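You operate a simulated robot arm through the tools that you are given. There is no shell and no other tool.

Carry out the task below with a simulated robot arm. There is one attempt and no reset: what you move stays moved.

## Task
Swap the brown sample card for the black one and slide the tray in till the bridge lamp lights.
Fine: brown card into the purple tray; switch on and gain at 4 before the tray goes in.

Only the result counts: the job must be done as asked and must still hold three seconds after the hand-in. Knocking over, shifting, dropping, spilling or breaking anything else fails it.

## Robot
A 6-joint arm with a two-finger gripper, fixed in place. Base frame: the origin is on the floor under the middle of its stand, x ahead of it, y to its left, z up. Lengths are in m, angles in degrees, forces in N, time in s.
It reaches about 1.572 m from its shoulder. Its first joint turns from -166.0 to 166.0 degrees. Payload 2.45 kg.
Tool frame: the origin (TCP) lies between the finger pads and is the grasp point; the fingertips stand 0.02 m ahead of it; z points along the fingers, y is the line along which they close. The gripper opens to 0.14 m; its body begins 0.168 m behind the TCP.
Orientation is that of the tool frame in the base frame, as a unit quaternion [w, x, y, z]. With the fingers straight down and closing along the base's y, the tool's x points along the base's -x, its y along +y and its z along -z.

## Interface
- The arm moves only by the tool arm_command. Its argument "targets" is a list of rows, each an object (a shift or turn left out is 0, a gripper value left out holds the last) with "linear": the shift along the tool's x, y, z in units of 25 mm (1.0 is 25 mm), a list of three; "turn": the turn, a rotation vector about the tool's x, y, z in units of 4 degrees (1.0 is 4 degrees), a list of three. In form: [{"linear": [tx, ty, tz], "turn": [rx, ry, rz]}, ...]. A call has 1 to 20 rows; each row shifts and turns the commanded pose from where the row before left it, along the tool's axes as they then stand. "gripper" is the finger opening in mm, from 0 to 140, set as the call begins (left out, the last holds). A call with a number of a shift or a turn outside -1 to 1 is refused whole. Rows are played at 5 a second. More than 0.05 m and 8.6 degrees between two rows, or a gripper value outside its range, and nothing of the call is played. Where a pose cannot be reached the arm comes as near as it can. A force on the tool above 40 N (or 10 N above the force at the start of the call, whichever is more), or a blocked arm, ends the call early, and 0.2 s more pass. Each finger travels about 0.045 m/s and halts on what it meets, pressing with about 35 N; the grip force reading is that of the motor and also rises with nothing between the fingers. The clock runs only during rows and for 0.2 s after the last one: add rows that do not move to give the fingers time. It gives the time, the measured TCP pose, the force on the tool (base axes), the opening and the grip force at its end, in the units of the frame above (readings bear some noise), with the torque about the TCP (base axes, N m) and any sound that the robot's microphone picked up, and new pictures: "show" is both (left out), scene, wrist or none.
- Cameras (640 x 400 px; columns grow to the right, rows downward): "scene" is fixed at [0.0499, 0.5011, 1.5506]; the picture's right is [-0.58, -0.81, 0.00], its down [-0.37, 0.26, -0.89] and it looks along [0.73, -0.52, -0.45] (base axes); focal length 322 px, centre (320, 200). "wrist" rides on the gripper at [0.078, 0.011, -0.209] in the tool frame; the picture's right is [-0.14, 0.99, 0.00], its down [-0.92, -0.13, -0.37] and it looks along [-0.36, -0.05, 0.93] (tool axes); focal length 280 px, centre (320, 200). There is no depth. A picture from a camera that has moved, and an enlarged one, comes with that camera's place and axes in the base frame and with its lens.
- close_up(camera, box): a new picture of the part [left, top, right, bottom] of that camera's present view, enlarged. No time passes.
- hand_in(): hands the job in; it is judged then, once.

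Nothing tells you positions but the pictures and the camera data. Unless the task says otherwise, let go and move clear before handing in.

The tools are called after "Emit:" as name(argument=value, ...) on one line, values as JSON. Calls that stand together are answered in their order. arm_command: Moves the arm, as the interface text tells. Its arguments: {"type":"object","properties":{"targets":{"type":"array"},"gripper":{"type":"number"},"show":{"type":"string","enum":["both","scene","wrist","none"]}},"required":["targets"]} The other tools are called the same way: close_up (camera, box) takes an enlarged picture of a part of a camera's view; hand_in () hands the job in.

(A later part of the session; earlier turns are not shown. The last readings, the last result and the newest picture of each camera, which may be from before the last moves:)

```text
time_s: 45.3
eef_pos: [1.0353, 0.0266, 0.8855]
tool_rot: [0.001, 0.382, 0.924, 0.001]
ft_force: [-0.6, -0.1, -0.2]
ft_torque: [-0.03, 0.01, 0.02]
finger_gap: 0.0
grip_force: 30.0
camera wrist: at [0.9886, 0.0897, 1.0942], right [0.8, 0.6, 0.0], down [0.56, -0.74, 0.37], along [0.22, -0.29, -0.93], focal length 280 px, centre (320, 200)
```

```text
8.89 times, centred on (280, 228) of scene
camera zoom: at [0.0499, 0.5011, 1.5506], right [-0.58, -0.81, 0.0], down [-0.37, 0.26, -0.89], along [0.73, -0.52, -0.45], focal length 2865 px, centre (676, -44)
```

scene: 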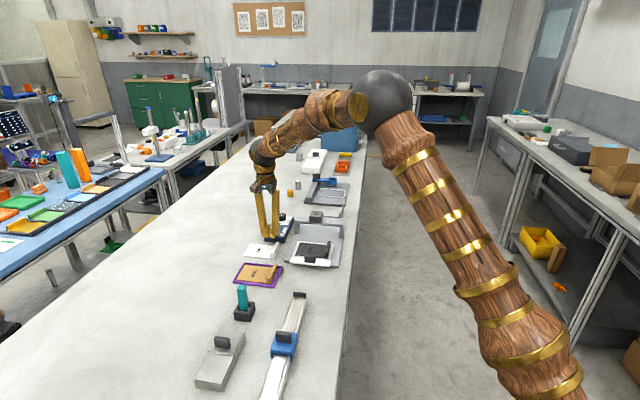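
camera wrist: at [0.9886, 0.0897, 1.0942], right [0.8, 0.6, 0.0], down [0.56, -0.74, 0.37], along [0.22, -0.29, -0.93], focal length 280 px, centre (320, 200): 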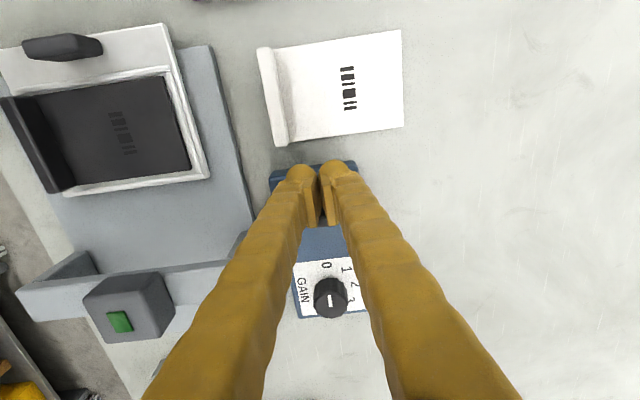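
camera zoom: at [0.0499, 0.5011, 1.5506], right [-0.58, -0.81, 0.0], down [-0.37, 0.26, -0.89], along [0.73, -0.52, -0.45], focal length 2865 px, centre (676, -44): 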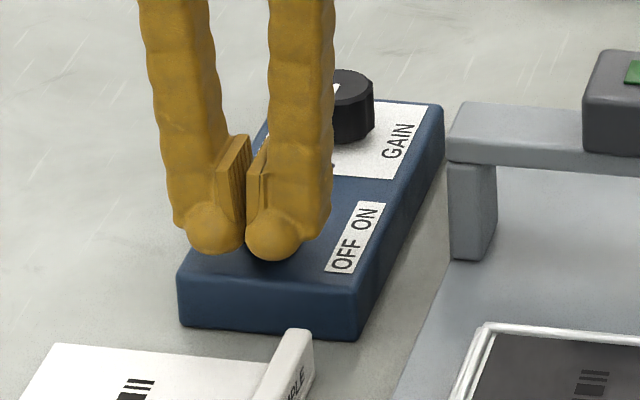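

Emit:
arm_command(targets=[{"linear": [-0.16, 0, 0]}, {}], show="none")

Emit:
arm_command(targets=[{"linear": [-0.16, 0, 0]}, {}], show="none")

Emit:
close_up(camera="scene", box=[255, 205, 305, 250])

Emit:
close_up(camera="wrist", box=[240, 120, 420, 280])

```text
time_s: 45.9
eef_pos: [1.0387, 0.0225, 0.8841]
tool_rot: [0.001, 0.382, 0.924, 0.0]
ft_force: [-0.4, 0.7, -1.2]
ft_torque: [0.01, -0.01, -0.01]
finger_gap: 0.0001
grip_force: 29.6
```

```text
time_s: 46.5
eef_pos: [1.041, 0.0211, 0.8852]
tool_rot: [0.001, 0.383, 0.924, 0.0]
ft_force: [0.2, 0.0, -0.3]
ft_torque: [-0.01, 0.0, 0.01]
finger_gap: 0.0
grip_force: 29.4
```

```text
8.89 times, centred on (280, 228) of scene
camera zoom: at [0.0499, 0.5011, 1.5506], right [-0.58, -0.81, 0.0], down [-0.37, 0.26, -0.89], along [0.73, -0.52, -0.45], focal length 2865 px, centre (676, -44)
```

zoom: 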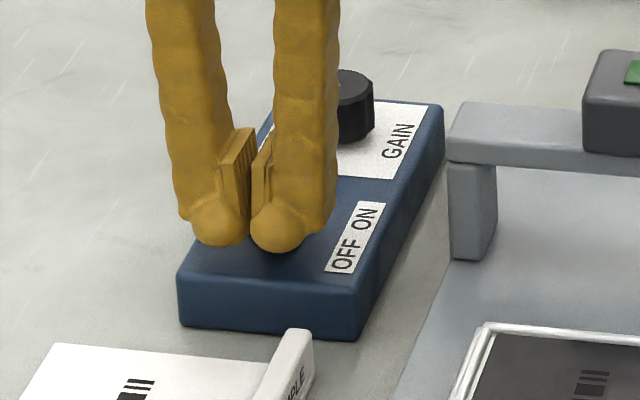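

```text
2.50 times, centred on (330, 200) of wrist
camera zoom: at [0.9939, 0.0844, 1.0935], right [0.8, 0.6, 0.0], down [0.56, -0.74, 0.37], along [0.22, -0.29, -0.93], focal length 701 px, centre (295, 200)
```

zoom: 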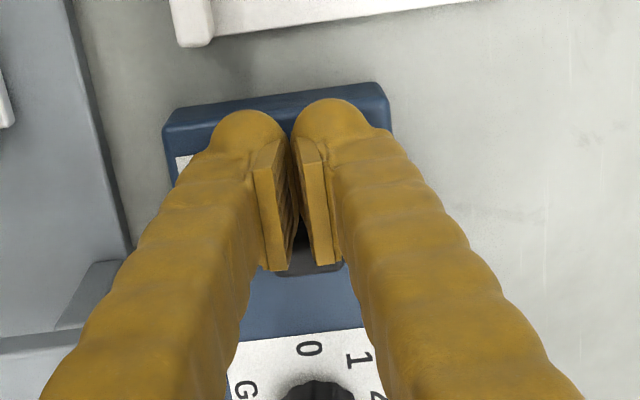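

The lever seems to have moved with almost no force. I'll back away and look at it.

Emit:
arm_command(targets=[{"linear": [0.5, 0, 0]}, {"linear": [0.8, 0, 0]}, {"linear": [0.8, 0, -0.6]}], show="wrist")

Emit:
close_up(camera="scene", box=[260, 208, 302, 244])

Emit:
close_up(camera="wrist", box=[270, 180, 400, 330])

```text
time_s: 47.3
eef_pos: [1.0027, 0.0576, 0.8997]
tool_rot: [0.001, 0.382, 0.924, 0.001]
ft_force: [0.7, -0.3, 0.1]
ft_torque: [0.02, 0.01, -0.02]
finger_gap: 0.0
grip_force: 29.3
camera wrist: at [0.9555, 0.1214, 1.1084], right [0.8, 0.6, 0.0], down [0.56, -0.74, 0.37], along [0.22, -0.29, -0.93], focal length 280 px, centre (320, 200)
```

wrist: 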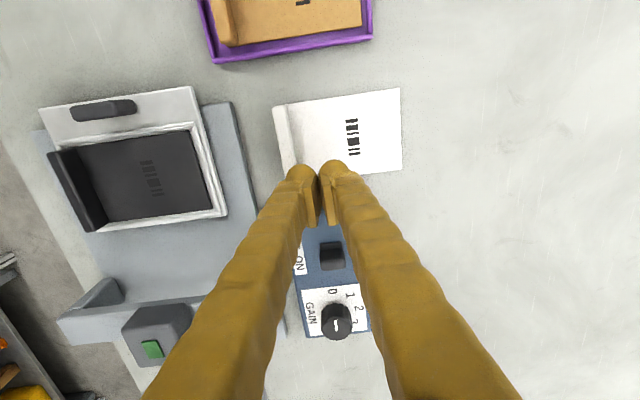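

```text
11.11 times, centred on (281, 226) of scene
camera zoom: at [0.0499, 0.5011, 1.5506], right [-0.58, -0.81, 0.0], down [-0.37, 0.26, -0.89], along [0.73, -0.52, -0.45], focal length 3581 px, centre (753, -89)
```

zoom: 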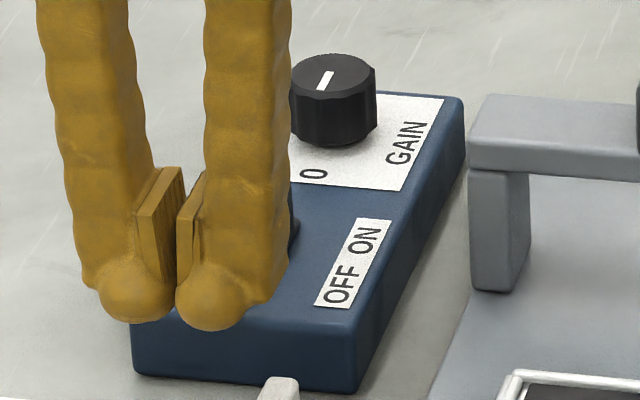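

```text
2.67 times, centred on (335, 255) of wrist
camera zoom: at [0.9555, 0.1214, 1.1084], right [0.8, 0.6, 0.0], down [0.56, -0.74, 0.37], along [0.22, -0.29, -0.93], focal length 748 px, centre (280, 53)
```

zoom: 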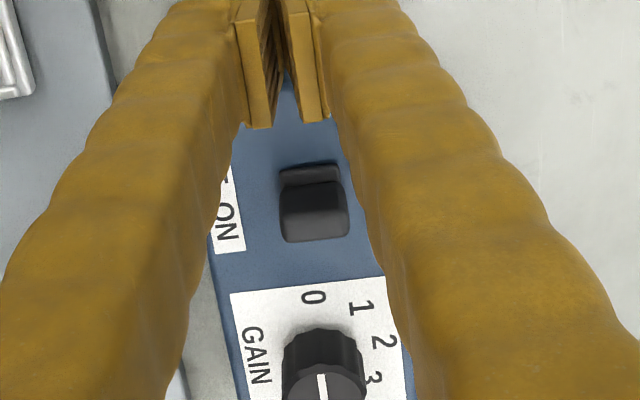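

The lever has slid about 17 mm toward ON. I'll return and push a little further until I feel the end stop.

Emit:
arm_command(targets=[{"linear": [-0.8, 0, 0.6]}, {"linear": [-0.8, 0, 0]}, {"linear": [-0.4, 0, 0]}, {}], show="none")

Emit:
arm_command(targets=[{"linear": [-0.12, 0, 0]}, {}], show="none")

Emit:
arm_command(targets=[{"linear": [-0.1, 0, 0]}, {}], show="none")

```text
time_s: 48.3
eef_pos: [1.0385, 0.0237, 0.8849]
tool_rot: [0.001, 0.382, 0.924, 0.0]
ft_force: [0.0, 0.0, 0.4]
ft_torque: [0.0, 0.02, 0.0]
finger_gap: 0.0
grip_force: 29.3
```

```text
time_s: 48.9
eef_pos: [1.0414, 0.0209, 0.885]
tool_rot: [0.001, 0.382, 0.924, 0.0]
ft_force: [0.3, 0.2, -0.4]
ft_torque: [-0.01, 0.01, 0.0]
finger_gap: 0.0
grip_force: 29.6
```

```text
time_s: 49.5
eef_pos: [1.0433, 0.0191, 0.8845]
tool_rot: [0.001, 0.383, 0.924, 0.001]
ft_force: [0.1, 0.7, -0.6]
ft_torque: [-0.02, -0.03, 0.01]
finger_gap: 0.0
grip_force: 29.6
```

Emit:
arm_command(targets=[{"linear": [-0.1, 0, 0]}, {}], show="none")

Emit:
arm_command(targets=[{"linear": [-0.1, 0, 0]}, {}], show="none")

Emit:
close_up(camera="wrist", box=[240, 120, 420, 300])

Emit:
close_up(camera="scene", box=[260, 208, 302, 244])

```text
time_s: 50.1
eef_pos: [1.0443, 0.0186, 0.8854]
tool_rot: [0.0, 0.382, 0.924, 0.001]
ft_force: [-26.9, 17.9, 3.9]
ft_torque: [0.04, 0.26, -0.14]
finger_gap: 0.0063
grip_force: 29.1
```

```text
time_s: 50.4
eef_pos: [1.0443, 0.0194, 0.8849]
tool_rot: [-0.001, 0.382, 0.924, 0.0]
ft_force: [-7.6, 7.4, 0.9]
ft_torque: [-0.03, 0.11, -0.01]
finger_gap: 0.0059
grip_force: 29.1
stopped in row 1: the force on the tool passed its limit at 48 N (the readings are from after the stop); the commanded pose is now the measured one
```

```text
2.22 times, centred on (330, 210) of wrist
camera zoom: at [0.9972, 0.0827, 1.0937], right [0.8, 0.6, 0.0], down [0.56, -0.74, 0.37], along [0.22, -0.29, -0.93], focal length 623 px, centre (298, 178)
```

zoom: 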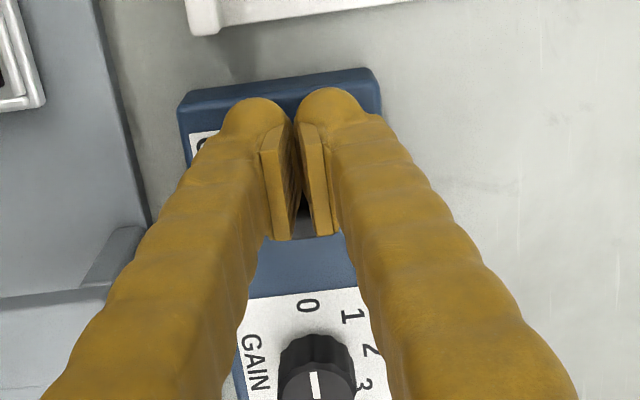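

```text
11.11 times, centred on (281, 226) of scene
camera zoom: at [0.0499, 0.5011, 1.5506], right [-0.58, -0.81, 0.0], down [-0.37, 0.26, -0.89], along [0.73, -0.52, -0.45], focal length 3581 px, centre (753, -89)
```

zoom: 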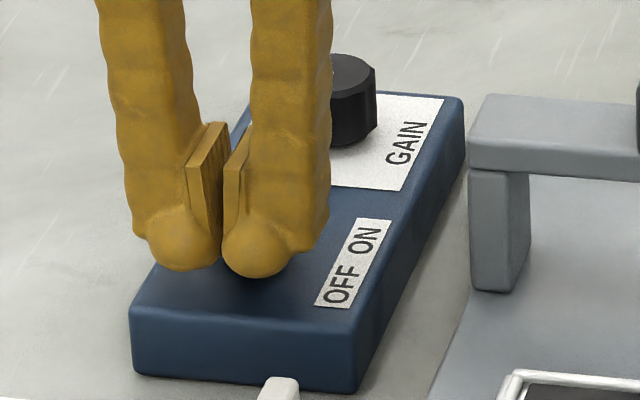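

The lever hit its end stop (force rose sharply), and the box did not move. I'll back off, rise and check.

Emit:
arm_command(targets=[{"linear": [0.4, 0, 0]}, {"linear": [0.8, 0, 0]}, {"linear": [0.4, 0, -0.9]}, {"linear": [0, 0, -0.9]}, {"linear": [0, 0, -0.9]}, {"linear": [0, 0, -0.9]}], gripper=70)

Emit:
close_up(camera="wrist", box=[270, 160, 390, 300])

Emit:
close_up(camera="scene", box=[260, 208, 302, 244])

```text
time_s: 51.8
eef_pos: [1.0149, 0.0466, 0.9745]
tool_rot: [-0.001, 0.382, 0.924, -0.001]
ft_force: [-0.1, -0.2, -0.2]
ft_torque: [0.01, 0.0, -0.01]
finger_gap: 0.0701
grip_force: 0.0
camera wrist: at [0.9678, 0.1096, 1.1831], right [0.8, 0.6, 0.0], down [0.56, -0.74, 0.37], along [0.22, -0.29, -0.93], focal length 280 px, centre (320, 200)
```

scene: 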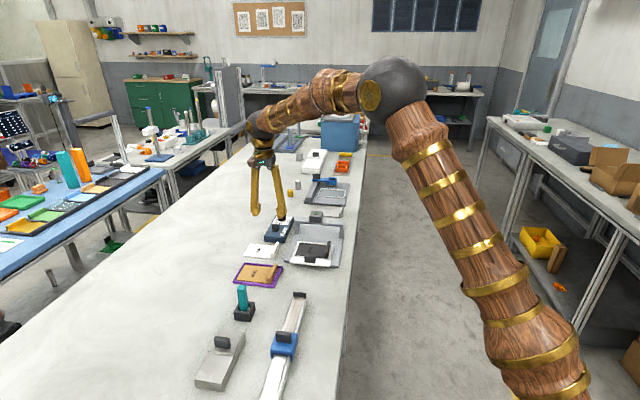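
wrist: 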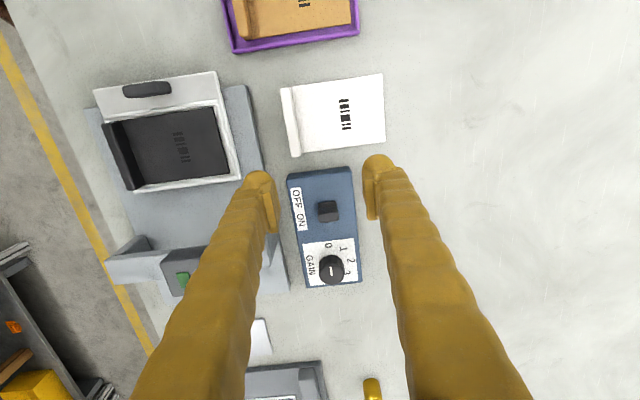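

```text
2.86 times, centred on (330, 230) of wrist
camera zoom: at [0.9678, 0.1096, 1.1831], right [0.8, 0.6, 0.0], down [0.56, -0.74, 0.37], along [0.22, -0.29, -0.93], focal length 801 px, centre (291, 114)
```

zoom: 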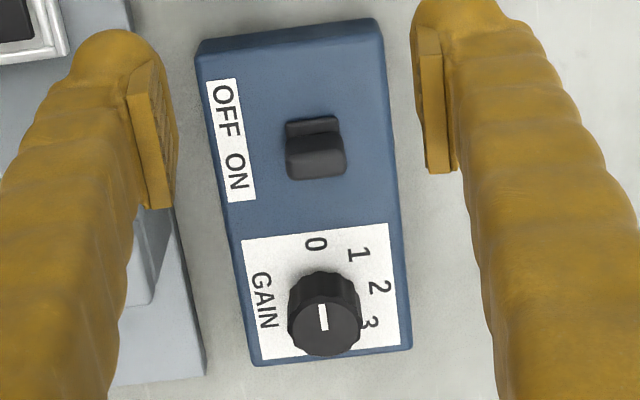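

```text
11.11 times, centred on (281, 226) of scene
camera zoom: at [0.0499, 0.5011, 1.5506], right [-0.58, -0.81, 0.0], down [-0.37, 0.26, -0.89], along [0.73, -0.52, -0.45], focal length 3581 px, centre (753, -89)
```

zoom: 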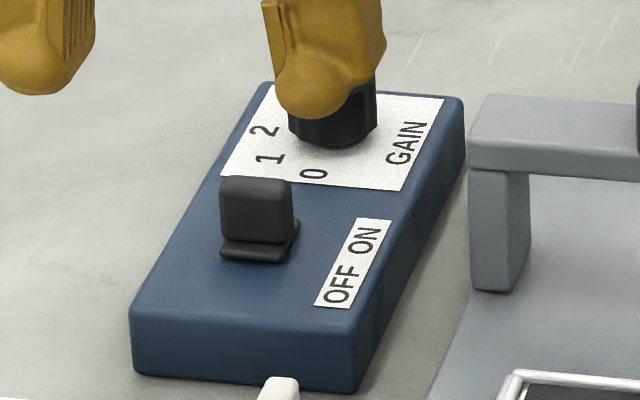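

The switch is at ON. The gain knob's axis is at about (1.1128, -0.058), top z 0.879 and about 34 mm across. The digits run 45° apart clockwise, so 0 to 4 is a half turn. I'll move above the knob.

Emit:
arm_command(targets=[{"linear": [-0.9, -0.03, 0]}, {"linear": [-1, -0.03, 0]}, {"linear": [-1, -0.03, 0]}, {"linear": [-1, -0.03, 0]}, {"linear": [-1, -0.03, 0]}, {"linear": [-0.82, -0.03, 0]}, {}], gripper=50)

Emit:
close_up(camera="wrist", box=[250, 80, 400, 230])

Emit:
close_up(camera="scene", box=[260, 180, 320, 240])

```text
time_s: 53.4
eef_pos: [1.1143, -0.0583, 0.9744]
tool_rot: [-0.001, 0.381, 0.925, 0.0]
ft_force: [-1.0, -0.5, 0.0]
ft_torque: [-0.02, -0.02, 0.02]
finger_gap: 0.05
grip_force: 0.0
camera wrist: at [1.0671, 0.0051, 1.1844], right [0.8, 0.6, 0.0], down [0.56, -0.74, 0.37], along [0.22, -0.29, -0.93], focal length 280 px, centre (320, 200)
```

scene: 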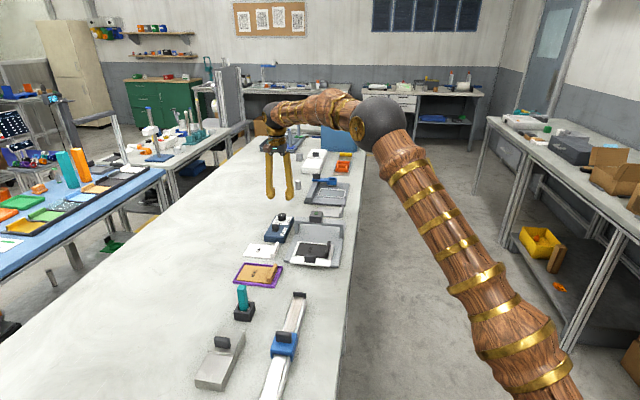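
wrist: 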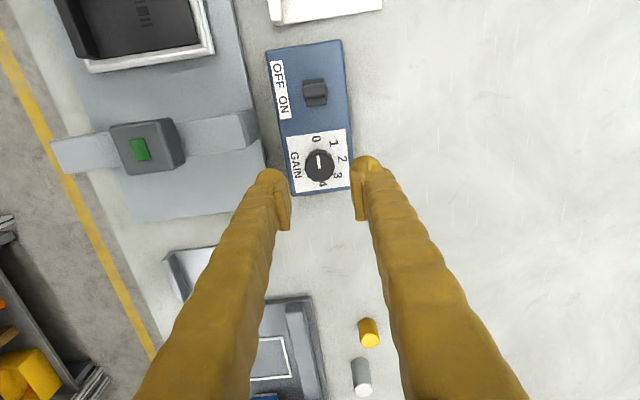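

```text
2.67 times, centred on (325, 155) of wrist
camera zoom: at [1.0671, 0.0051, 1.1844], right [0.8, 0.6, 0.0], down [0.56, -0.74, 0.37], along [0.22, -0.29, -0.93], focal length 748 px, centre (307, 320)
```

zoom: 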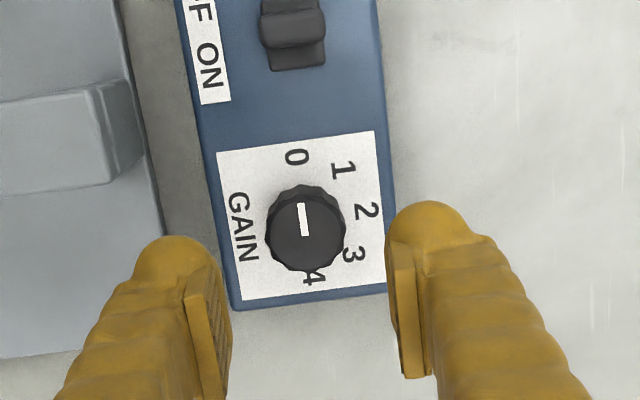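

```text
6.67 times, centred on (290, 210) of scene
camera zoom: at [0.0499, 0.5011, 1.5506], right [-0.58, -0.81, 0.0], down [-0.37, 0.26, -0.89], along [0.73, -0.52, -0.45], focal length 2149 px, centre (520, 133)
```

zoom: 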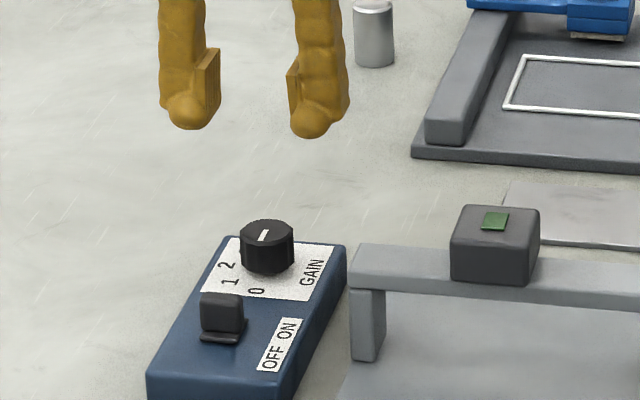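

The pointer sits at 0. The gripper is centred over the knob, so I'll descend around it.

Emit:
arm_command(targets=[{"linear": [0, 0, 0.9]}, {"linear": [0, 0, 0.9]}, {"linear": [0, 0, 0.9]}, {"linear": [0, 0, 0.6]}, {"linear": [0, 0, 0.28]}, {}])

Emit:
close_up(camera="wrist", box=[230, 100, 410, 260])

Emit:
close_up(camera="scene", box=[260, 195, 310, 240])

```text
time_s: 54.8
eef_pos: [1.1141, -0.0581, 0.8848]
tool_rot: [-0.001, 0.382, 0.924, 0.0]
ft_force: [0.2, 0.6, -0.1]
ft_torque: [0.01, 0.0, -0.03]
finger_gap: 0.0499
grip_force: 0.1
camera wrist: at [1.0669, 0.005, 1.0944], right [0.8, 0.6, 0.0], down [0.56, -0.74, 0.37], along [0.22, -0.29, -0.93], focal length 280 px, centre (320, 200)
```

scene: 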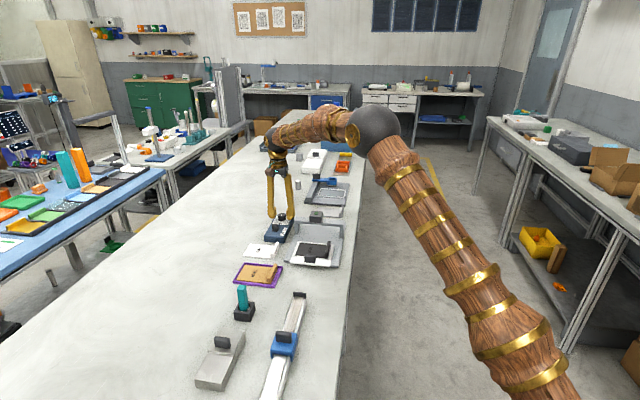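
wrist: 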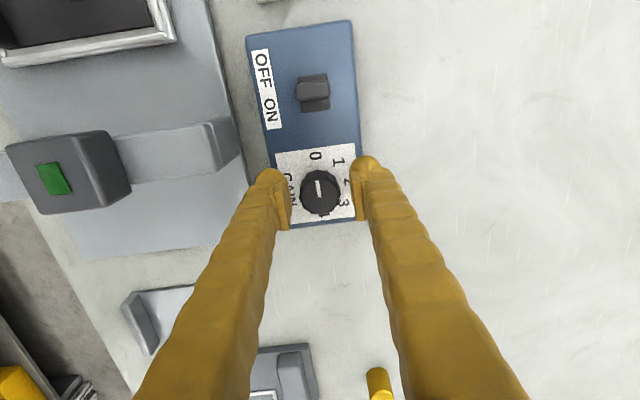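

```text
2.50 times, centred on (320, 180) of wrist
camera zoom: at [1.0669, 0.005, 1.0944], right [0.8, 0.6, 0.0], down [0.56, -0.74, 0.37], along [0.22, -0.29, -0.93], focal length 701 px, centre (320, 250)
```

zoom: 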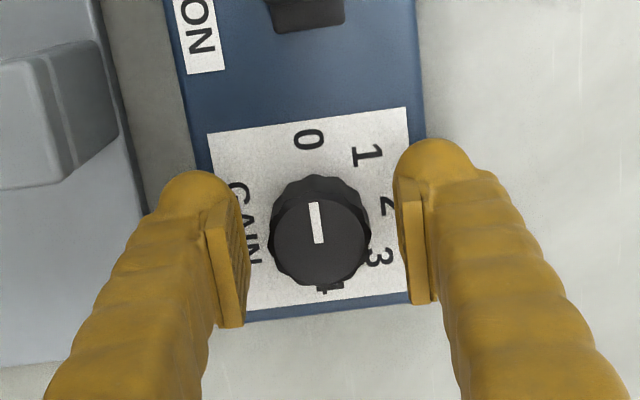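

```text
8.89 times, centred on (285, 218) of scene
camera zoom: at [0.0499, 0.5011, 1.5506], right [-0.58, -0.81, 0.0], down [-0.37, 0.26, -0.89], along [0.73, -0.52, -0.45], focal length 2865 px, centre (631, 44)
```

zoom: 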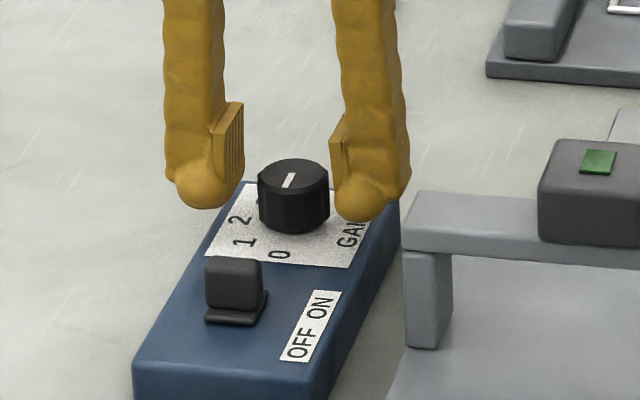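

Emit:
arm_command(targets=[{"linear": [-0.06, 0, 0.08]}, {}], show="none")

Emit:
arm_command(targets=[{}, {}, {}, {}], gripper=20, show="wrist")

Emit:
close_up(camera="wrist", box=[230, 100, 410, 260])

Emit:
close_up(camera="scene", box=[260, 195, 310, 240])

```text
time_s: 55.4
eef_pos: [1.1148, -0.0594, 0.8826]
tool_rot: [0.0, 0.382, 0.924, 0.0]
ft_force: [-0.3, 0.0, 0.1]
ft_torque: [0.02, 0.0, 0.02]
finger_gap: 0.0503
grip_force: 0.0
```

```text
time_s: 56.4
eef_pos: [1.1138, -0.0592, 0.8835]
tool_rot: [0.0, 0.381, 0.925, 0.0]
ft_force: [-21.1, -12.2, 0.8]
ft_torque: [-0.1, 0.21, -0.05]
finger_gap: 0.0327
grip_force: 45.6
camera wrist: at [1.0676, 0.0036, 1.0925], right [0.8, 0.6, 0.0], down [0.56, -0.74, 0.37], along [0.22, -0.29, -0.93], focal length 280 px, centre (320, 200)
```

wrist: 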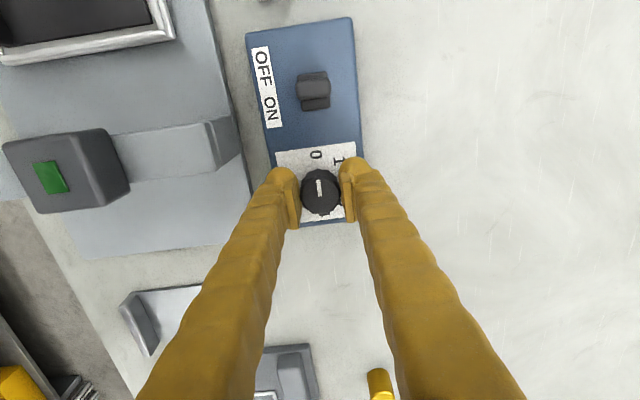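

```text
2.50 times, centred on (320, 180) of wrist
camera zoom: at [1.0676, 0.0036, 1.0925], right [0.8, 0.6, 0.0], down [0.56, -0.74, 0.37], along [0.22, -0.29, -0.93], focal length 701 px, centre (320, 250)
```

zoom: 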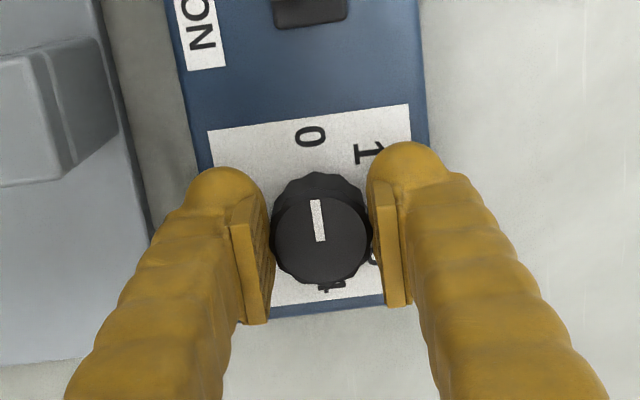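

```text
8.89 times, centred on (285, 218) of scene
camera zoom: at [0.0499, 0.5011, 1.5506], right [-0.58, -0.81, 0.0], down [-0.37, 0.26, -0.89], along [0.73, -0.52, -0.45], focal length 2865 px, centre (631, 44)
```

zoom: 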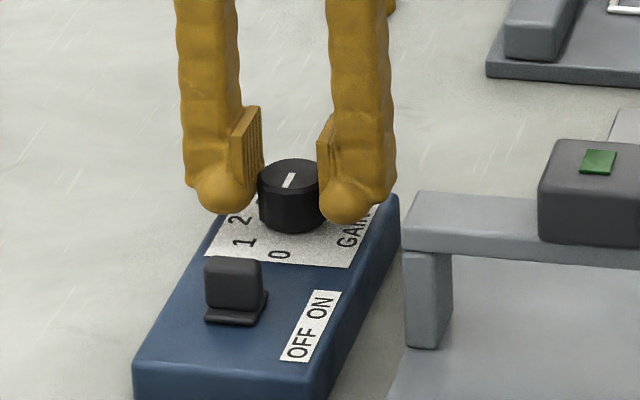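

The fingers grip the knob, but a sideways force of about 24 N shows I'm roughly 1.5 mm off centre. I'll shift to relieve it before turning.

Emit:
arm_command(targets=[{"linear": [0, -0.04, 0]}, {}], show="none")

```text
time_s: 57.0
eef_pos: [1.1144, -0.0596, 0.883]
tool_rot: [0.0, 0.383, 0.924, 0.001]
ft_force: [-3.8, -8.7, -1.7]
ft_torque: [-0.04, 0.04, -0.05]
finger_gap: 0.0328
grip_force: 44.6
```

Emit:
arm_command(targets=[{"linear": [0, -0.025, 0]}, {}], show="none")

```text
time_s: 57.6
eef_pos: [1.1149, -0.0596, 0.8837]
tool_rot: [-0.001, 0.382, 0.924, 0.001]
ft_force: [10.1, -7.9, -5.5]
ft_torque: [-0.15, -0.17, -0.04]
finger_gap: 0.0327
grip_force: 45.3
```

The grip is balanced sideways now. I'll test a small clockwise turn.

Emit:
arm_command(targets=[{"turn": [0, 0, 0.8]}, {"turn": [0, 0, 0.8]}, {"turn": [0, 0, 0.8]}, {}], show="wrist")

Emit:
close_up(camera="wrist", box=[230, 100, 410, 260])

Emit:
close_up(camera="scene", box=[260, 195, 310, 240])

```text
time_s: 58.6
eef_pos: [1.1137, -0.0594, 0.8839]
tool_rot: [-0.001, 0.457, 0.889, 0.002]
ft_force: [10.1, 0.5, 2.8]
ft_torque: [0.0, -0.05, 0.06]
finger_gap: 0.0326
grip_force: 45.5
camera wrist: at [1.0786, 0.0108, 1.0925], right [0.89, 0.46, 0.0], down [0.43, -0.82, 0.37], along [0.17, -0.32, -0.93], focal length 280 px, centre (320, 200)
```

wrist: 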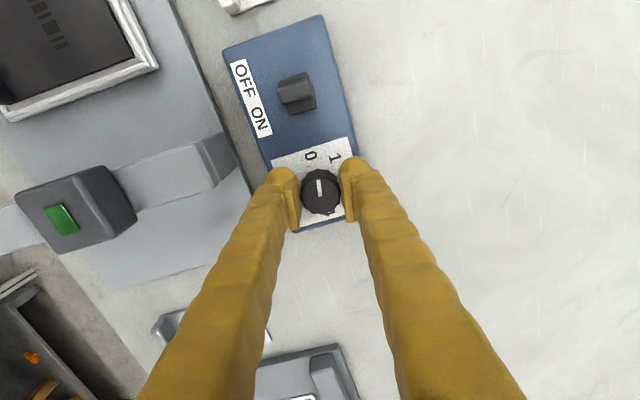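

```text
2.50 times, centred on (320, 180) of wrist
camera zoom: at [1.0786, 0.0108, 1.0925], right [0.89, 0.46, 0.0], down [0.43, -0.82, 0.37], along [0.17, -0.32, -0.93], focal length 701 px, centre (320, 250)
```

zoom: 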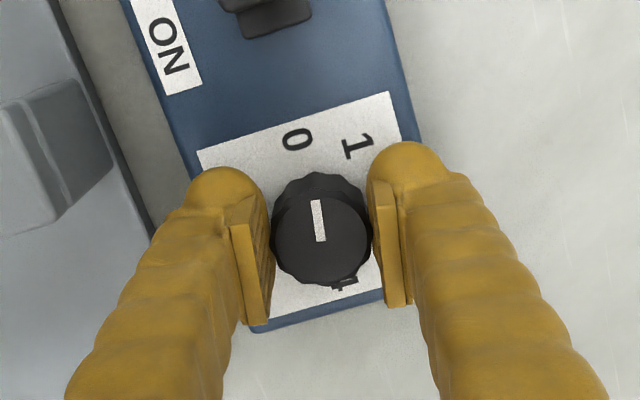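

```text
8.89 times, centred on (285, 218) of scene
camera zoom: at [0.0499, 0.5011, 1.5506], right [-0.58, -0.81, 0.0], down [-0.37, 0.26, -0.89], along [0.73, -0.52, -0.45], focal length 2865 px, centre (631, 44)
```

zoom: 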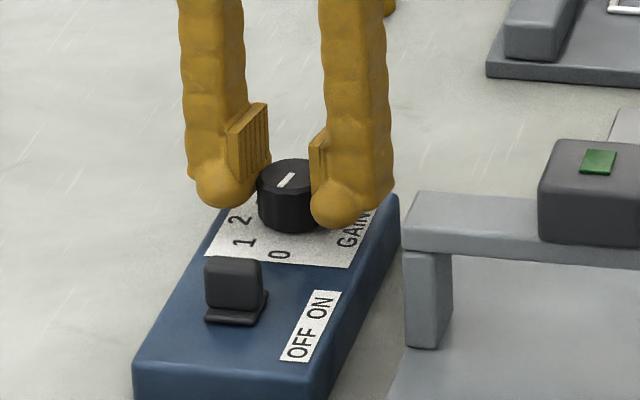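

The knob turns with the grip. I'll carry on clockwise in steps.

Emit:
arm_command(targets=[{"turn": [0, 0, 1]}, {"turn": [0, 0, 1]}, {"turn": [0, 0, 1]}, {"turn": [0, 0, 1]}, {"turn": [0, 0, 1]}, {"turn": [0, 0, 1]}, {"turn": [0, 0, 1]}, {"turn": [0, 0, 1]}, {"turn": [0, 0, 1]}, {"turn": [0, 0, 1]}, {}], show="wrist")

Emit:
close_up(camera="wrist", box=[230, 100, 410, 260])

```text
time_s: 59.6
eef_pos: [1.115, -0.0593, 0.883]
tool_rot: [0.001, 0.578, 0.816, 0.0]
ft_force: [8.5, -0.4, -5.8]
ft_torque: [0.02, -0.07, 0.02]
finger_gap: 0.0329
grip_force: 45.1
stopped in row 5: the force on the tool passed its limit at 42 N (the readings are from after the stop); the commanded pose is now the measured one
camera wrist: at [1.0993, 0.0186, 1.0924], right [0.98, 0.2, 0.0], down [0.18, -0.91, 0.37], along [0.08, -0.36, -0.93], focal length 280 px, centre (320, 200)
```

wrist: 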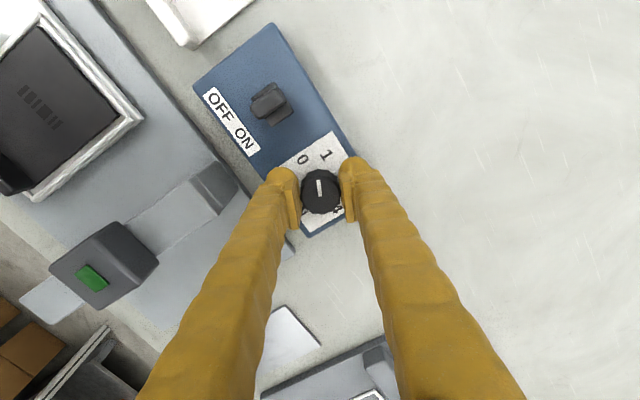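

```text
2.50 times, centred on (320, 180) of wrist
camera zoom: at [1.0993, 0.0186, 1.0924], right [0.98, 0.2, 0.0], down [0.18, -0.91, 0.37], along [0.08, -0.36, -0.93], focal length 701 px, centre (320, 250)
```

zoom: 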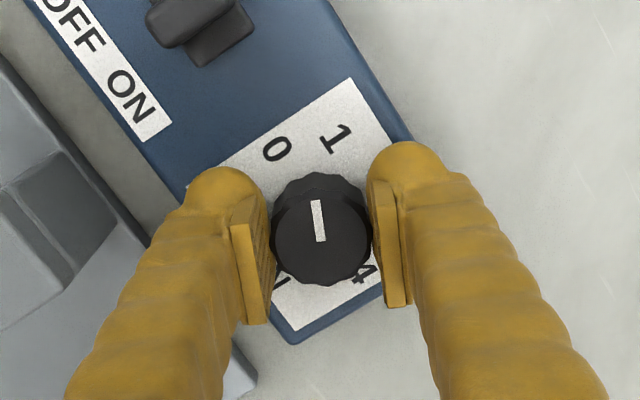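

The call stopped from sideways force: my turning axis is slightly off the knob's axis, by about 1.5 mm along the slide direction. I'll re-centre under light grip and check the forces.

Emit:
arm_command(targets=[{"linear": [-0.05, 0.025, 0]}, {}], show="none")

Emit:
arm_command(targets=[{}], show="none")

```text
time_s: 60.2
eef_pos: [1.1167, -0.06, 0.8827]
tool_rot: [0.0, 0.577, 0.816, 0.002]
ft_force: [-19.4, 11.8, -0.4]
ft_torque: [0.13, 0.24, -0.01]
finger_gap: 0.0327
grip_force: 45.9
```

```text
time_s: 60.6
eef_pos: [1.1158, -0.0594, 0.8835]
tool_rot: [-0.001, 0.578, 0.816, 0.002]
ft_force: [-28.5, 16.7, 0.9]
ft_torque: [0.66, 0.46, -0.06]
finger_gap: 0.0325
grip_force: 44.8
```

Emit:
arm_command(targets=[{"linear": [0.034, -0.029, 0]}, {}, {}], show="none")

Emit:
arm_command(targets=[{}], show="none")

```text
time_s: 61.4
eef_pos: [1.116, -0.0607, 0.8835]
tool_rot: [0.001, 0.578, 0.816, 0.001]
ft_force: [-11.8, 11.2, -6.9]
ft_torque: [0.08, 0.05, -0.04]
finger_gap: 0.0327
grip_force: 44.9
```

```text
time_s: 61.8
eef_pos: [1.1148, -0.0589, 0.883]
tool_rot: [0.0, 0.578, 0.816, 0.002]
ft_force: [-7.6, 9.1, -8.7]
ft_torque: [0.03, 0.04, 0.02]
finger_gap: 0.0327
grip_force: 45.2
```

Emit:
arm_command(targets=[{"linear": [0.015, -0.007, 0]}, {"turn": [0, 0, 1]}, {"turn": [0, 0, 1]}, {}], show="none")

Emit:
arm_command(targets=[{}], show="none")

```text
time_s: 62.8
eef_pos: [1.1148, -0.0598, 0.8845]
tool_rot: [0.0, 0.633, 0.774, 0.002]
ft_force: [25.3, -1.6, -18.1]
ft_torque: [-0.15, -0.26, 0.07]
finger_gap: 0.0327
grip_force: 44.8
```

```text
time_s: 63.2
eef_pos: [1.1164, -0.0592, 0.8848]
tool_rot: [0.001, 0.633, 0.774, 0.002]
ft_force: [32.5, -3.3, -20.5]
ft_torque: [-0.05, -0.25, 0.01]
finger_gap: 0.0327
grip_force: 45.0
```

Sideways force builds up again as I turn. I'll let go and re-grip at this angle so the grip centres itself and shows me the knob's true axis.

Emit:
arm_command(targets=[{}, {}, {}], gripper=46, show="wrist")

Emit:
close_up(camera="wrist", box=[230, 100, 410, 260])

Emit:
arm_command(targets=[{}], show="none")

```text
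time_s: 64.0
eef_pos: [1.1152, -0.0603, 0.8842]
tool_rot: [0.0, 0.633, 0.774, 0.001]
ft_force: [0.1, -0.6, 0.7]
ft_torque: [0.01, 0.01, 0.01]
finger_gap: 0.0462
grip_force: 0.1
camera wrist: at [1.1098, 0.0198, 1.0933], right [1.0, 0.06, 0.0], down [0.06, -0.93, 0.37], along [0.02, -0.37, -0.93], focal length 280 px, centre (320, 200)
```

wrist: 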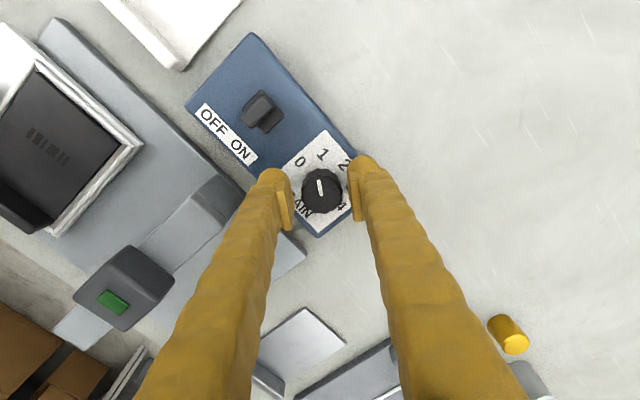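

```text
2.50 times, centred on (320, 180) of wrist
camera zoom: at [1.1098, 0.0198, 1.0933], right [1.0, 0.06, 0.0], down [0.06, -0.93, 0.37], along [0.02, -0.37, -0.93], focal length 701 px, centre (320, 250)
```

zoom: 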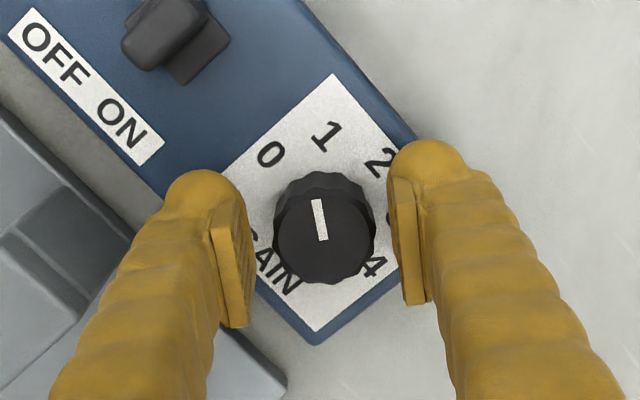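

```text
time_s: 64.4
eef_pos: [1.1141, -0.0601, 0.8839]
tool_rot: [0.0, 0.633, 0.774, 0.002]
ft_force: [1.0, -0.1, -0.7]
ft_torque: [0.0, -0.01, 0.03]
finger_gap: 0.0464
grip_force: 0.1
```

The close view shows the knob is about 1.3 mm to the tool's +y and 1.5–2 mm to its −x. That agrees with the force readings. I'll re-centre while open and then grip again.

Emit:
arm_command(targets=[{"linear": [-0.065, 0.05, 0]}, {}], show="none")

Emit:
arm_command(targets=[{}, {}, {}, {}], gripper=20, show="none")

Emit:
arm_command(targets=[{}], show="none")

```text
time_s: 65.0
eef_pos: [1.1161, -0.0608, 0.8841]
tool_rot: [0.001, 0.633, 0.774, 0.002]
ft_force: [0.5, 1.3, -0.1]
ft_torque: [0.0, 0.0, -0.01]
finger_gap: 0.0463
grip_force: 0.1
```

```text
time_s: 66.0
eef_pos: [1.1162, -0.0594, 0.8837]
tool_rot: [0.0, 0.633, 0.774, 0.002]
ft_force: [-4.7, -1.0, -0.5]
ft_torque: [-0.01, 0.05, 0.01]
finger_gap: 0.0326
grip_force: 44.8
```

```text
time_s: 66.4
eef_pos: [1.1161, -0.0609, 0.8837]
tool_rot: [-0.001, 0.633, 0.774, 0.001]
ft_force: [-6.2, -0.5, -0.5]
ft_torque: [0.0, 0.1, 0.02]
finger_gap: 0.0327
grip_force: 44.6
```

The grip is balanced now. Turn further in steps and check.

Emit:
arm_command(targets=[{"turn": [0, 0, 1]}, {"turn": [0, 0, 1]}, {"turn": [0, 0, 1]}, {}], show="none")

Emit:
arm_command(targets=[{}], show="none")

```text
time_s: 67.4
eef_pos: [1.1156, -0.0611, 0.8828]
tool_rot: [0.0, 0.711, 0.703, 0.001]
ft_force: [-3.9, 2.5, -6.1]
ft_torque: [-0.02, 0.03, 0.01]
finger_gap: 0.0328
grip_force: 45.1
```

```text
time_s: 67.8
eef_pos: [1.1156, -0.0618, 0.8835]
tool_rot: [0.0, 0.711, 0.703, 0.001]
ft_force: [-3.3, 2.2, -8.0]
ft_torque: [-0.02, 0.04, 0.01]
finger_gap: 0.0326
grip_force: 45.3
```

Forces stay small, so the axis is right now. I'll continue turning.

Emit:
arm_command(targets=[{"turn": [0, 0, 1]}, {"turn": [0, 0, 1]}, {"turn": [0, 0, 1]}, {"turn": [0, 0, 1]}, {"turn": [0, 0, 1]}, {}], show="none")

Emit:
arm_command(targets=[{}])

Emit:
close_up(camera="wrist", box=[230, 100, 410, 260])

```text
time_s: 69.2
eef_pos: [1.1163, -0.0605, 0.8841]
tool_rot: [0.001, 0.822, 0.57, 0.002]
ft_force: [15.5, 2.6, -6.3]
ft_torque: [0.09, -0.17, 0.0]
finger_gap: 0.0325
grip_force: 44.9
```

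```text
time_s: 69.6
eef_pos: [1.1174, -0.0606, 0.8843]
tool_rot: [0.0, 0.822, 0.569, 0.002]
ft_force: [21.1, 1.5, -4.4]
ft_torque: [0.02, -0.24, -0.02]
finger_gap: 0.0324
grip_force: 45.2
camera wrist: at [1.1537, 0.0091, 1.0931], right [0.88, -0.48, 0.0], down [-0.44, -0.82, 0.37], along [-0.17, -0.32, -0.93], focal length 280 px, centre (320, 200)
```

scene: 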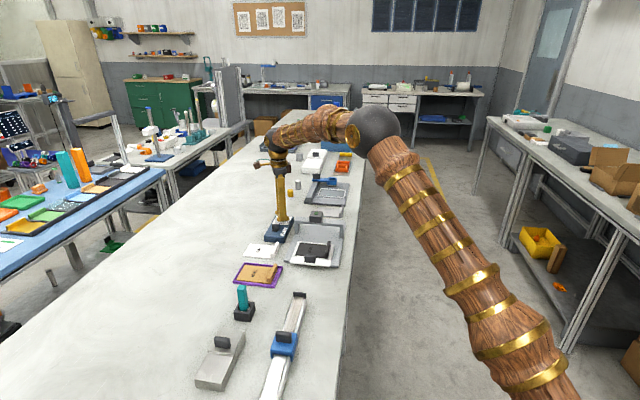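
wrist: 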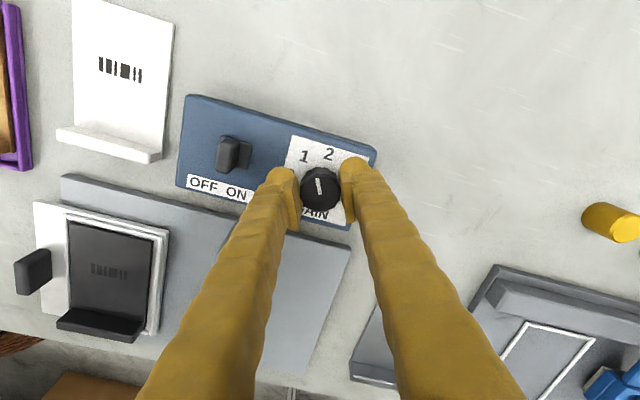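

```text
2.50 times, centred on (320, 180) of wrist
camera zoom: at [1.1537, 0.0091, 1.0931], right [0.88, -0.48, 0.0], down [-0.44, -0.82, 0.37], along [-0.17, -0.32, -0.93], focal length 701 px, centre (320, 250)
```

zoom: 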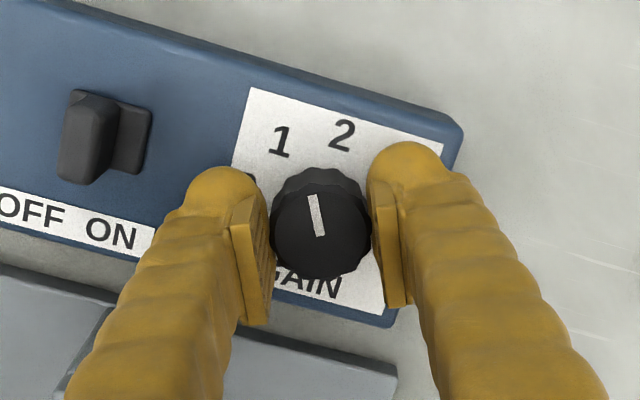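

Emit:
arm_command(targets=[{"linear": [0.012, 0.026, 0]}, {"turn": [0, 0, 1]}, {"turn": [0, 0, 1]}, {}], show="none")

Emit:
arm_command(targets=[{}], show="none")

Emit:
close_up(camera="scene", box=[260, 150, 340, 240])

```text
time_s: 70.6
eef_pos: [1.116, -0.062, 0.8851]
tool_rot: [0.001, 0.86, 0.511, 0.001]
ft_force: [-3.2, -5.9, 4.7]
ft_torque: [-0.25, 0.16, 0.01]
finger_gap: 0.0328
grip_force: 45.0
```

```text
time_s: 71.0
eef_pos: [1.116, -0.0619, 0.8839]
tool_rot: [0.0, 0.86, 0.511, 0.001]
ft_force: [-6.1, -9.2, 6.0]
ft_torque: [-0.11, 0.1, 0.0]
finger_gap: 0.0328
grip_force: 45.4
```

```text
4.44 times, centred on (300, 195) of scene
camera zoom: at [0.0499, 0.5011, 1.5506], right [-0.58, -0.81, 0.0], down [-0.37, 0.26, -0.89], along [0.73, -0.52, -0.45], focal length 1432 px, centre (409, 222)
```

zoom: 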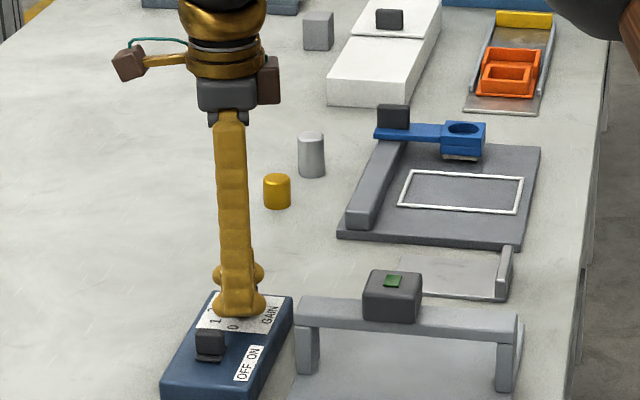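

Emit:
arm_command(targets=[{"turn": [0, 0, 1]}, {"turn": [0, 0, 1]}, {"turn": [0, 0, 1]}, {}, {}], show="none")

Emit:
arm_command(targets=[{}], show="wrist")

```text
time_s: 72.2
eef_pos: [1.1149, -0.0614, 0.8826]
tool_rot: [0.001, 0.909, 0.418, 0.001]
ft_force: [-4.1, -17.9, 4.7]
ft_torque: [-0.2, 0.04, 0.0]
finger_gap: 0.0326
grip_force: 45.1
```

```text
time_s: 72.6
eef_pos: [1.1154, -0.0618, 0.8846]
tool_rot: [0.0, 0.908, 0.418, 0.002]
ft_force: [-1.5, -20.0, 5.6]
ft_torque: [-0.21, -0.01, 0.0]
finger_gap: 0.0329
grip_force: 45.6
camera wrist: at [1.1757, -0.008, 1.0931], right [0.66, -0.75, 0.0], down [-0.7, -0.62, 0.37], along [-0.27, -0.24, -0.93], focal length 280 px, centre (320, 200)
```

wrist: 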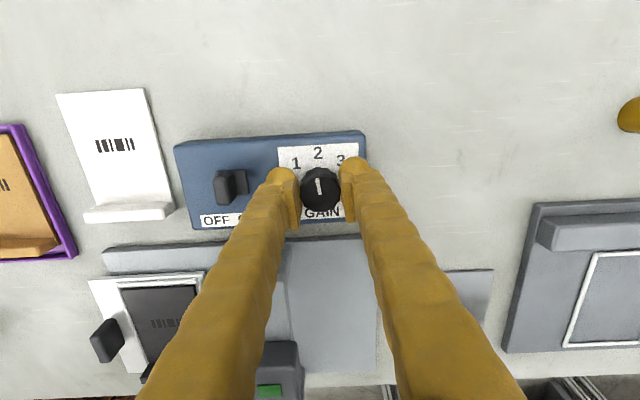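

Emit:
arm_command(targets=[{"linear": [-0.02, 0.014, 0]}, {"turn": [0, 0, 1]}, {"turn": [0, 0, 1]}, {"turn": [0, 0, 1]}, {}, {}], show="none")

Emit:
arm_command(targets=[{}], show="none")

```text
time_s: 74.0
eef_pos: [1.1166, -0.0606, 0.8842]
tool_rot: [-0.001, 0.947, 0.321, 0.001]
ft_force: [3.2, 0.6, 2.5]
ft_torque: [0.1, -0.18, -0.03]
finger_gap: 0.0328
grip_force: 44.9
```

```text
time_s: 74.4
eef_pos: [1.1165, -0.0602, 0.8836]
tool_rot: [0.0, 0.947, 0.321, 0.001]
ft_force: [4.3, 5.6, 1.7]
ft_torque: [0.07, -0.1, -0.02]
finger_gap: 0.0329
grip_force: 45.4
```

Emit:
arm_command(targets=[{"turn": [0, 0, 1]}, {"turn": [0, 0, 1]}, {"turn": [0, 0, 1]}, {"turn": [0, 0, 1]}, {}, {}], show="none")

Emit:
arm_command(targets=[{}], show="wrist")

Emit:
close_up(camera="wrist", box=[230, 100, 410, 260])

```text
time_s: 75.8
eef_pos: [1.1164, -0.0621, 0.8845]
tool_rot: [0.0, 0.983, 0.185, 0.001]
ft_force: [15.0, 8.2, -3.2]
ft_torque: [0.12, -0.27, -0.02]
finger_gap: 0.0326
grip_force: 45.5
```

```text
time_s: 76.2
eef_pos: [1.1157, -0.0607, 0.8838]
tool_rot: [-0.001, 0.983, 0.186, 0.002]
ft_force: [17.3, 9.0, -3.8]
ft_torque: [0.11, -0.22, -0.04]
finger_gap: 0.0326
grip_force: 45.1
camera wrist: at [1.1936, -0.0424, 1.0931], right [0.23, -0.97, 0.0], down [-0.9, -0.22, 0.37], along [-0.36, -0.08, -0.93], focal length 280 px, centre (320, 200)
```

wrist: 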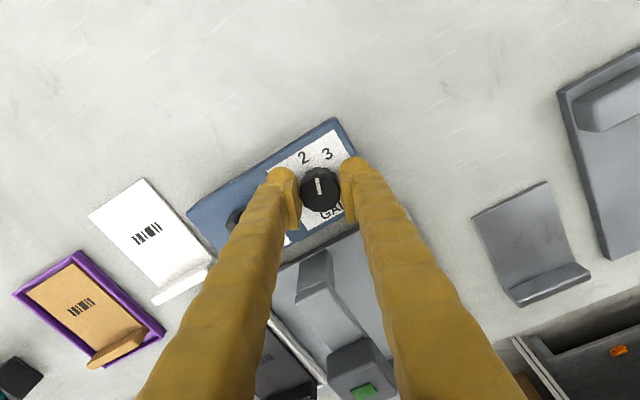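

```text
2.50 times, centred on (320, 180) of wrist
camera zoom: at [1.1936, -0.0424, 1.0931], right [0.23, -0.97, 0.0], down [-0.9, -0.22, 0.37], along [-0.36, -0.08, -0.93], focal length 701 px, centre (320, 250)
```

zoom: 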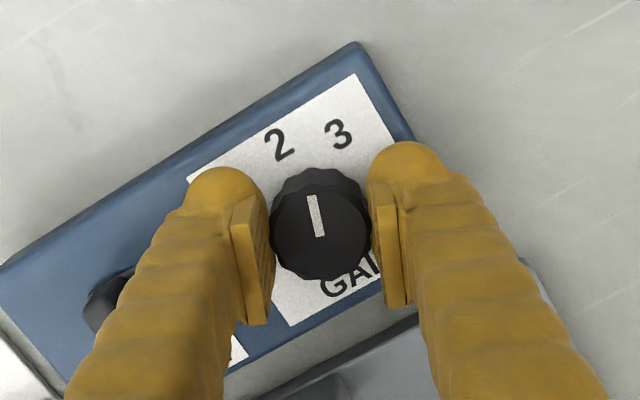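

Emit:
arm_command(targets=[{"linear": [0.022, 0, 0]}, {"turn": [0, 0, 1]}, {"turn": [0, 0, 1]}, {"turn": [0, 0, 1]}, {"turn": [0, 0, 1]}, {}, {}], show="none")

Emit:
arm_command(targets=[{}], show="none")

```text
time_s: 77.8
eef_pos: [1.1176, -0.0617, 0.8844]
tool_rot: [-0.001, 0.999, 0.048, 0.001]
ft_force: [0.8, -7.1, 1.4]
ft_torque: [-0.08, -0.01, 0.0]
finger_gap: 0.0325
grip_force: 45.1
```

```text
time_s: 78.2
eef_pos: [1.1173, -0.0608, 0.8841]
tool_rot: [-0.001, 0.999, 0.047, 0.001]
ft_force: [-0.1, -11.2, 2.6]
ft_torque: [-0.13, -0.01, -0.02]
finger_gap: 0.0328
grip_force: 45.2
```

Emit:
arm_command(targets=[{"linear": [0, 0.01, 0]}, {"turn": [0, 0, 1]}, {"turn": [0, 0, 1]}, {"turn": [0, 0, 1]}, {"turn": [0, 0, 1]}, {}, {}], show="none")

Emit:
arm_command(targets=[{}], show="wrist")

Emit:
close_up(camera="wrist", box=[230, 100, 410, 260])

```text
time_s: 78.8
eef_pos: [1.1163, -0.0614, 0.8841]
tool_rot: [-0.01, 0.999, 0.034, 0.002]
ft_force: [1.2, 4.9, -0.8]
ft_torque: [0.01, -0.06, -0.02]
finger_gap: 0.0326
grip_force: 45.1
out of reach, approached as far as the arm can: row 2
stopped in row 2: the force on the tool passed its limit at 53 N (the readings are from after the stop); the commanded pose is now the measured one
```

```text
time_s: 79.2
eef_pos: [1.1168, -0.0615, 0.8839]
tool_rot: [-0.01, 0.999, 0.033, 0.003]
ft_force: [1.2, 7.6, -0.2]
ft_torque: [0.07, -0.03, -0.01]
finger_gap: 0.0328
grip_force: 45.5
camera wrist: at [1.1948, -0.0711, 1.0927], right [-0.07, -1.0, -0.02], down [-0.93, 0.06, 0.37], along [-0.36, 0.05, -0.93], focal length 280 px, centre (320, 200)
```

wrist: 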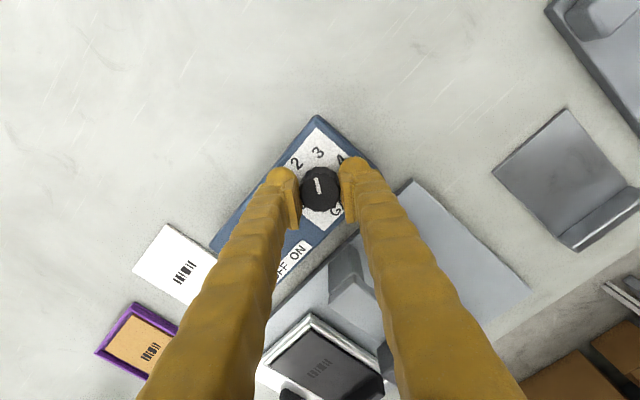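

```text
2.50 times, centred on (320, 180) of wrist
camera zoom: at [1.1948, -0.0711, 1.0927], right [-0.07, -1.0, -0.02], down [-0.93, 0.06, 0.37], along [-0.36, 0.05, -0.93], focal length 701 px, centre (320, 250)
```

zoom: 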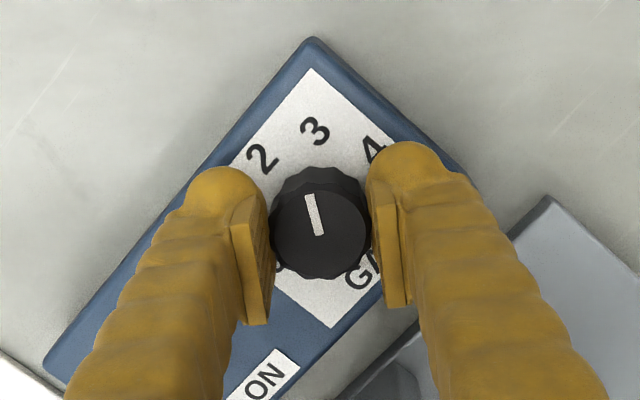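

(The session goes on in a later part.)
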